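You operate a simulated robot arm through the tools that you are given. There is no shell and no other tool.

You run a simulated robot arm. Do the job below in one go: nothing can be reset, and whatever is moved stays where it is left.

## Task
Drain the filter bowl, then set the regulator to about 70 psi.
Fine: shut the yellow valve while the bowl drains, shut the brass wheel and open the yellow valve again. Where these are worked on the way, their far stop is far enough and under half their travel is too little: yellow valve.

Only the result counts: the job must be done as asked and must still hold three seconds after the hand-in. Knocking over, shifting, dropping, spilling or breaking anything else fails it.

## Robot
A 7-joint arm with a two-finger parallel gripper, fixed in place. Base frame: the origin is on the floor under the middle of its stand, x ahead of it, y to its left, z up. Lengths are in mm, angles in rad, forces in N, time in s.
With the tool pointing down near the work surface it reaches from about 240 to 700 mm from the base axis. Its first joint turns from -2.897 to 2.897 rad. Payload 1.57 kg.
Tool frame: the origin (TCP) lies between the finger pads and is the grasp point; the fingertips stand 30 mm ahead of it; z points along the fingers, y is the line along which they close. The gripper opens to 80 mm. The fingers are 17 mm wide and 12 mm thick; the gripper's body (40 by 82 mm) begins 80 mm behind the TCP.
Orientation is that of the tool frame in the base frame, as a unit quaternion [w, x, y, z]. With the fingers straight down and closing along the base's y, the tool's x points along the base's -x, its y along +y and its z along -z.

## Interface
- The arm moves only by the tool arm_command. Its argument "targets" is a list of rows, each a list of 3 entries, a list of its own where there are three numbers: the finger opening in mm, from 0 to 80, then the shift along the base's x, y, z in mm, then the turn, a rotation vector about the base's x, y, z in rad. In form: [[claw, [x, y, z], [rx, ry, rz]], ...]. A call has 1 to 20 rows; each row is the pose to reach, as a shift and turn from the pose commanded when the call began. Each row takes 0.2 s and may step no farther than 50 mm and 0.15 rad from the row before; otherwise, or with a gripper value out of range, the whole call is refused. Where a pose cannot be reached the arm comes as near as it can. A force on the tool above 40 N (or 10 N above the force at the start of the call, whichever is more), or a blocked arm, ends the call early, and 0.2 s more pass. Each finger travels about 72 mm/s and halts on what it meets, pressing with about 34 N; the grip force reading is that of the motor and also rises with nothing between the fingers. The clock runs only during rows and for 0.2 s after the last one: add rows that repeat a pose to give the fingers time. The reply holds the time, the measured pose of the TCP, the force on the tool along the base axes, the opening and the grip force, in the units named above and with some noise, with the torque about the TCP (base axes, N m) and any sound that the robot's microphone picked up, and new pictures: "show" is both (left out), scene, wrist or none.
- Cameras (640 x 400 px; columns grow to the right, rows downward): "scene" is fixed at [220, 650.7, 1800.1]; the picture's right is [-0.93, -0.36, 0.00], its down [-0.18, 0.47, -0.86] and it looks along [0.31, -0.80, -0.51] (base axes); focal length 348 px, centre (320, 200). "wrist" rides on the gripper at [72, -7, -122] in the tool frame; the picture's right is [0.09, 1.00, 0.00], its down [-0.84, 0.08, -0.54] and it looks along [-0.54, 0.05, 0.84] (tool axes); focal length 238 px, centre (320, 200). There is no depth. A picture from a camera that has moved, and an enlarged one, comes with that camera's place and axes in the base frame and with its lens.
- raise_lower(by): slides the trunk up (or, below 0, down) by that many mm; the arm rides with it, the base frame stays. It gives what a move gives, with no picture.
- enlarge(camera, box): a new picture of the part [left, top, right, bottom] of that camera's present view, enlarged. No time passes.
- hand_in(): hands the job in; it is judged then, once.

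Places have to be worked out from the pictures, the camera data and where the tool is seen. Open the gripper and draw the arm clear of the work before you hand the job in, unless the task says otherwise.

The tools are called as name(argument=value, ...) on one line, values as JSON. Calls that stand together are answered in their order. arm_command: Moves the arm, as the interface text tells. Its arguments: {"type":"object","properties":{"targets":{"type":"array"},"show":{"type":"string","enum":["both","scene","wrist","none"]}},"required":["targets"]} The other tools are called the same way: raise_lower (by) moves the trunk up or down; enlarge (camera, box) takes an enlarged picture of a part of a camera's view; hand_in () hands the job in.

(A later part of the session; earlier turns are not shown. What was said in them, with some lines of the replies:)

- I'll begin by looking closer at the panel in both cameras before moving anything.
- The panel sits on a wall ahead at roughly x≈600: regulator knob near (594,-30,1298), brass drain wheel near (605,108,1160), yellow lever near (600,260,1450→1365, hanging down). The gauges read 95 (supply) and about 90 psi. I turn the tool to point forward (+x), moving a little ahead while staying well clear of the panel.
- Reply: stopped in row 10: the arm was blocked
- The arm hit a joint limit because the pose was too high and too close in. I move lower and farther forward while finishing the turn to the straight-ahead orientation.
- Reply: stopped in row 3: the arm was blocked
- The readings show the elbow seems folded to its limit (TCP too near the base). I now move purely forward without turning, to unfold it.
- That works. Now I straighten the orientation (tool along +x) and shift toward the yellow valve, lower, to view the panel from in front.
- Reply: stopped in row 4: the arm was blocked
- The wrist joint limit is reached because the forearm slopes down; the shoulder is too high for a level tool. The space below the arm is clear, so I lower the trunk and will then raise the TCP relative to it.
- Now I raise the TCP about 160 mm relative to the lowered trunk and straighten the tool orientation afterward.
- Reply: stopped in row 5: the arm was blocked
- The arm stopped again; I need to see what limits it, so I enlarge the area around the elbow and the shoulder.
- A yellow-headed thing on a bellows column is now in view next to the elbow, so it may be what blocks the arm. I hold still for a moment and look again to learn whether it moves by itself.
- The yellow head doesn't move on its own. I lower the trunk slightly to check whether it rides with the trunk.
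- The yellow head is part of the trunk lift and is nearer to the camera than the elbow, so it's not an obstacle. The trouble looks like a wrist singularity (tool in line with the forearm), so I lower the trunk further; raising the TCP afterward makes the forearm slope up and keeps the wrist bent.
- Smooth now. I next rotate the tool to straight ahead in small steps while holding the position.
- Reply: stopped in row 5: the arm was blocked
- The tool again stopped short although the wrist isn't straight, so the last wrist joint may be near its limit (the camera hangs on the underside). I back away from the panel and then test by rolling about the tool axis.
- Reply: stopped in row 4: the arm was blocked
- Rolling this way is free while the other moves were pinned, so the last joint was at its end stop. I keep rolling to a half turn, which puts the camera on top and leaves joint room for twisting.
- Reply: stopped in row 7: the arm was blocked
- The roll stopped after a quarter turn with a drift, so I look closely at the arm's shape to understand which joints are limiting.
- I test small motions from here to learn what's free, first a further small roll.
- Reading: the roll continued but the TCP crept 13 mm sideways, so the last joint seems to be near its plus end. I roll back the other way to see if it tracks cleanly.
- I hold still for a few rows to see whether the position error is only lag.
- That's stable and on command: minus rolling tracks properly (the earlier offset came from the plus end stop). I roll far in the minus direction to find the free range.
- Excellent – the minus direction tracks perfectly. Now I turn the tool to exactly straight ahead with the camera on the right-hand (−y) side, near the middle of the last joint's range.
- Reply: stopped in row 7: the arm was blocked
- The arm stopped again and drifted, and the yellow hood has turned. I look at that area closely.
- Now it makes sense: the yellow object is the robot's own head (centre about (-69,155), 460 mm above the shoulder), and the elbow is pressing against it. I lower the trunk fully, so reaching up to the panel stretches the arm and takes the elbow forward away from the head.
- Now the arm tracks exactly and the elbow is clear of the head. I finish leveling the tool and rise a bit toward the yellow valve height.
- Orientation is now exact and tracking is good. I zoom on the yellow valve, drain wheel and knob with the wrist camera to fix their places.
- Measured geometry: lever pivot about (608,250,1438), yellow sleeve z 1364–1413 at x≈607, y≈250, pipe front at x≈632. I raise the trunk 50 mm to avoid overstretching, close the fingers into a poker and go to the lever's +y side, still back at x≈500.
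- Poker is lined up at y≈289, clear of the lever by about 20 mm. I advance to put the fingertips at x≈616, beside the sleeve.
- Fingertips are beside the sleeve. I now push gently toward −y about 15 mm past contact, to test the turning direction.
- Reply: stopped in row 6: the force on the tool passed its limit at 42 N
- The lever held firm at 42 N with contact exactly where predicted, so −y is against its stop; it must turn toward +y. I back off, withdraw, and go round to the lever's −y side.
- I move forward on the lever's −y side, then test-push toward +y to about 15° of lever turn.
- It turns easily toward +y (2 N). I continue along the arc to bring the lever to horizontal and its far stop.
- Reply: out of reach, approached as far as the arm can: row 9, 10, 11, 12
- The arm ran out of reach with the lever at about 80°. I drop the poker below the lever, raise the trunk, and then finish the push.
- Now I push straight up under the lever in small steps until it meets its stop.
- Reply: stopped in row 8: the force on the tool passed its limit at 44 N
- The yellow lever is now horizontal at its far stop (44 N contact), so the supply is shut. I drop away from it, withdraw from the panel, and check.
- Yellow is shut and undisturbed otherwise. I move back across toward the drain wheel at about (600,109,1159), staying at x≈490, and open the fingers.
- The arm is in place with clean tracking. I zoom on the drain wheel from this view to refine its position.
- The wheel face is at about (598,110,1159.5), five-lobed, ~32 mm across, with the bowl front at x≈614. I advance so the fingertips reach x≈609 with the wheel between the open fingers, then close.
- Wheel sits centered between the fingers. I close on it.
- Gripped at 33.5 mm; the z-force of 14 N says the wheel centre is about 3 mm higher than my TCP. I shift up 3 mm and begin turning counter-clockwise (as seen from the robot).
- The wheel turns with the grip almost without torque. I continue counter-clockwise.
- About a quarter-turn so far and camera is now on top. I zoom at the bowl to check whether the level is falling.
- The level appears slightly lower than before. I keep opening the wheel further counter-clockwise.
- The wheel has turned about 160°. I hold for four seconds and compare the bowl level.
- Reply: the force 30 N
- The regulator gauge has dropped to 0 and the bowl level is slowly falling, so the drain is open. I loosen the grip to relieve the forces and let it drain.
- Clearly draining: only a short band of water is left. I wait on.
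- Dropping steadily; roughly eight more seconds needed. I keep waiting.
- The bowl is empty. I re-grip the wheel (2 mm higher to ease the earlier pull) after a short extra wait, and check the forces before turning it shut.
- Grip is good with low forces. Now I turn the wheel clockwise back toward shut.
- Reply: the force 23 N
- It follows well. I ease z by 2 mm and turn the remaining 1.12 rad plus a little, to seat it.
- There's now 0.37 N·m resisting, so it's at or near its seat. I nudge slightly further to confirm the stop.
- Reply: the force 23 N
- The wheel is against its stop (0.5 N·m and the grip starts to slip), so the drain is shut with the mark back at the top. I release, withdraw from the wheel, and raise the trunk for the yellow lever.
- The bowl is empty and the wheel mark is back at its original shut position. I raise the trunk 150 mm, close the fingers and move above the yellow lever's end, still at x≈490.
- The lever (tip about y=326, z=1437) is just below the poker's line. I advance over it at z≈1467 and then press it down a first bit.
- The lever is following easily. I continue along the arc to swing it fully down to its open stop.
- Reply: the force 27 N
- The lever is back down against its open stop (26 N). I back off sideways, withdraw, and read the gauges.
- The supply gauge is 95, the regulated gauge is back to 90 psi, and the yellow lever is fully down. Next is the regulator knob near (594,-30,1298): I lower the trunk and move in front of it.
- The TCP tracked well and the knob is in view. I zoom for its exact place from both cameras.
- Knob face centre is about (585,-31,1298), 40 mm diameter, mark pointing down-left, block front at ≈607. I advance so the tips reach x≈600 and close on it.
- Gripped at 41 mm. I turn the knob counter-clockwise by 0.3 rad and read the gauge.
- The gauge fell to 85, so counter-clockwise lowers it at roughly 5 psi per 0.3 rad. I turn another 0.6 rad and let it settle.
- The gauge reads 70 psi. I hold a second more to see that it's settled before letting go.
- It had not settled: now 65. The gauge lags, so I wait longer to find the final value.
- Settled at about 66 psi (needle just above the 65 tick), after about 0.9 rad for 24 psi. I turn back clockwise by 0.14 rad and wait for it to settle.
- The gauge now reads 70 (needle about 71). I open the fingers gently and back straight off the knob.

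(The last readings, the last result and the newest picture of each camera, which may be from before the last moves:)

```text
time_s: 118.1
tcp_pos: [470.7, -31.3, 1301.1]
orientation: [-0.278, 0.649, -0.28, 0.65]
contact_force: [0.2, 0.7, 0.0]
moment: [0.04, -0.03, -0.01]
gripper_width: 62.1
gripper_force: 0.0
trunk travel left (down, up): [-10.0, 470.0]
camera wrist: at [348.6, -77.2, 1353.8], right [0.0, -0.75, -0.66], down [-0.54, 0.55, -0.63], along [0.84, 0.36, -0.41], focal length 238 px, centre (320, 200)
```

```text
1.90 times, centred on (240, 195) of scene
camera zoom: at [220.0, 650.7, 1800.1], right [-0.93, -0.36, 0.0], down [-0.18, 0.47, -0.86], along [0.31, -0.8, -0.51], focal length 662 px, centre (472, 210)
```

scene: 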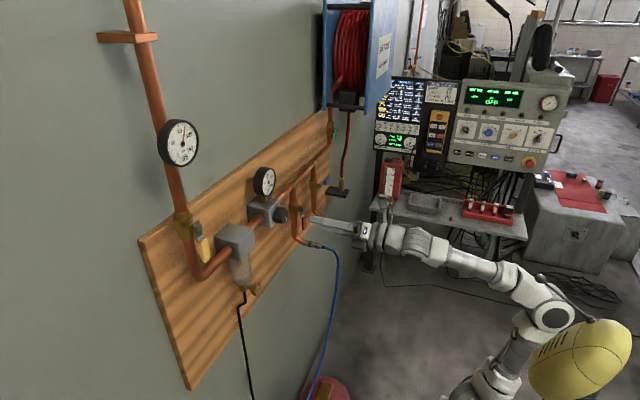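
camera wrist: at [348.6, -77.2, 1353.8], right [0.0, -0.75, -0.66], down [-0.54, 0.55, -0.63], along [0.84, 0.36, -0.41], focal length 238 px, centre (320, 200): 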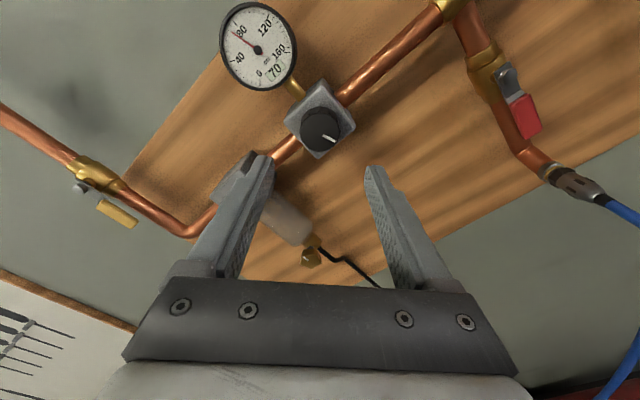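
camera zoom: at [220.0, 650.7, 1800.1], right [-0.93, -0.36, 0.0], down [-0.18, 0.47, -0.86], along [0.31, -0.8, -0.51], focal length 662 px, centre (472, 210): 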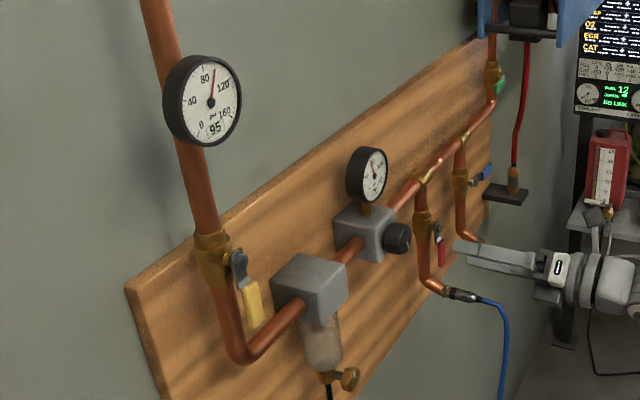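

All holds: 70 psi, bowl empty, yellow open, wheel shut. I draw back a bit further with the gripper open, and let a few seconds pass for a final check.

arm_command(targets=[[80, [-15, 0, 0], [0, 0, 0]], [80, [-30, 0, 0], [0, 0, 0]], [80, [-45, 0, 0], [0, 0, 0]], [80, [-45, 0, 0], [0, 0, 0]], [80, [-45, 0, 0], [0, 0, 0]], [80, [-45, 0, 0], [0, 0, 0]], [80, [-45, 0, 0], [0, 0, 0]], [80, [-45, 0, 0], [0, 0, 0]], [80, [-45, 0, 0], [0, 0, 0]], [80, [-45, 0, 0], [0, 0, 0]], [80, [-45, 0, 0], [0, 0, 0]], [80, [-45, 0, 0], [0, 0, 0]], [80, [-45, 0, 0], [0, 0, 0]], [80, [-45, 0, 0], [0, 0, 0]], [80, [-45, 0, 0], [0, 0, 0]]])

enlarge(camera="scene", box=[255, 160, 285, 200])

enlarge(camera="scene", box=[220, 230, 280, 310])

```text
time_s: 121.3
tcp_pos: [426.9, -28.0, 1300.8]
orientation: [-0.279, 0.649, -0.279, 0.65]
contact_force: [0.2, -0.5, -0.5]
moment: [0.0, -0.03, -0.01]
gripper_width: 80.2
gripper_force: 0.1
trunk travel left (down, up): [-10.0, 470.0]
camera wrist: at [304.2, -76.1, 1354.0], right [0.0, -0.75, -0.66], down [-0.54, 0.55, -0.63], along [0.84, 0.36, -0.41], focal length 238 px, centre (320, 200)
```

scene: 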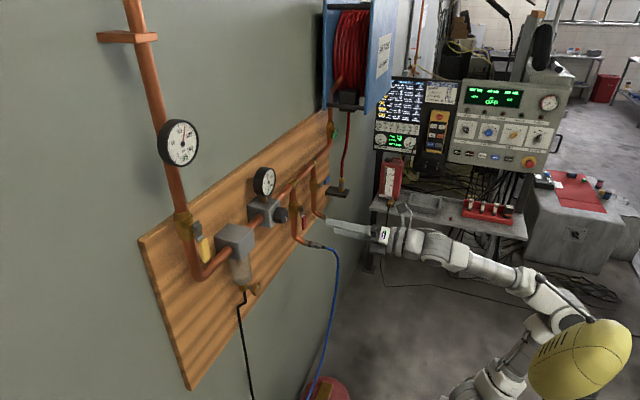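
wrist: 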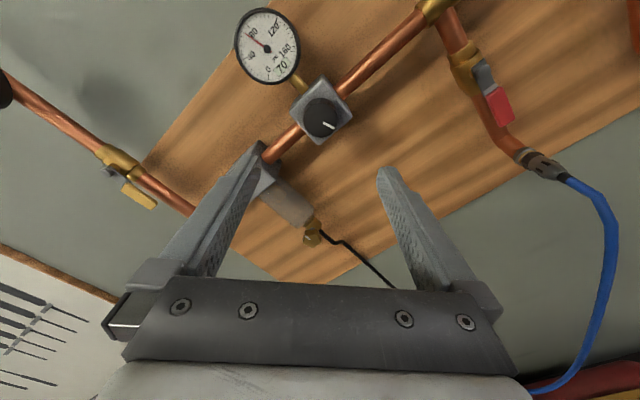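

```text
10.00 times, centred on (270, 180) of scene
camera zoom: at [220.0, 650.7, 1800.1], right [-0.93, -0.36, 0.0], down [-0.18, 0.47, -0.86], along [0.31, -0.8, -0.51], focal length 3476 px, centre (820, 400)
```

zoom: 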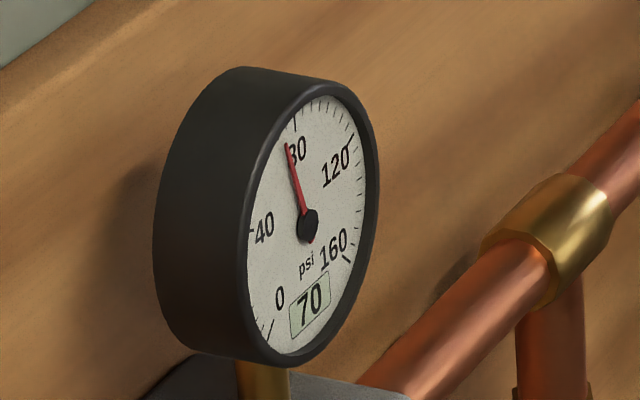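

```text
5.00 times, centred on (250, 270) of scene
camera zoom: at [220.0, 650.7, 1800.1], right [-0.93, -0.36, 0.0], down [-0.18, 0.47, -0.86], along [0.31, -0.8, -0.51], focal length 1738 px, centre (670, -150)
```

zoom: 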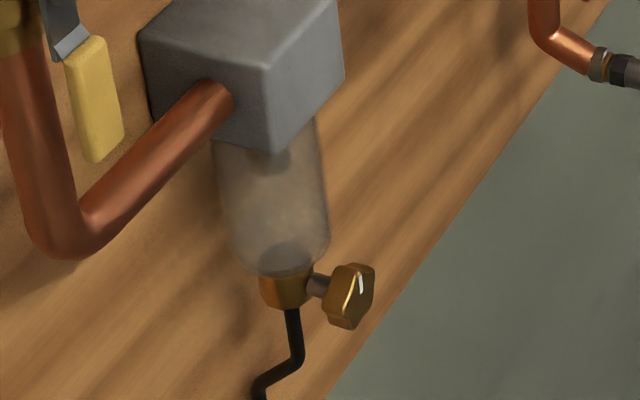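

The gauge holds steady at 70 psi, the bowl is empty with the wheel shut, the yellow valve is open, and the arm is clear with the gripper open. I hand the job in.

hand_in()

```text
The job is handed in.
```

The filter bowl is drained and the regulator is set to about 70 psi. I have handed the job in.

- **Draining:** I shut the yellow valve to its far stop, opened the brass wheel, and waited until the bowl looked empty. I then shut the wheel to its stop, with its mark back at the top.
- **Yellow valve:** It is open again, with the lever fully down against its stop. The supply gauge reads 95 psi.
- **Regulator:** I turned the knob down from 90 psi. It first settled near 66, so I brought it back up slightly. The gauge read a steady 70 for about five seconds before hand-in, with the needle at about 71.

Before finding which way the yellow lever turns, I pushed it the wrong way against its stop, with about 42 N. It did not move and worked normally afterwards. Early on, the arm stopped several times, apparently because its elbow came up against the robot's own head. I saw no sign of anything else being shifted.

The arm is drawn back from the panel with the gripper open.
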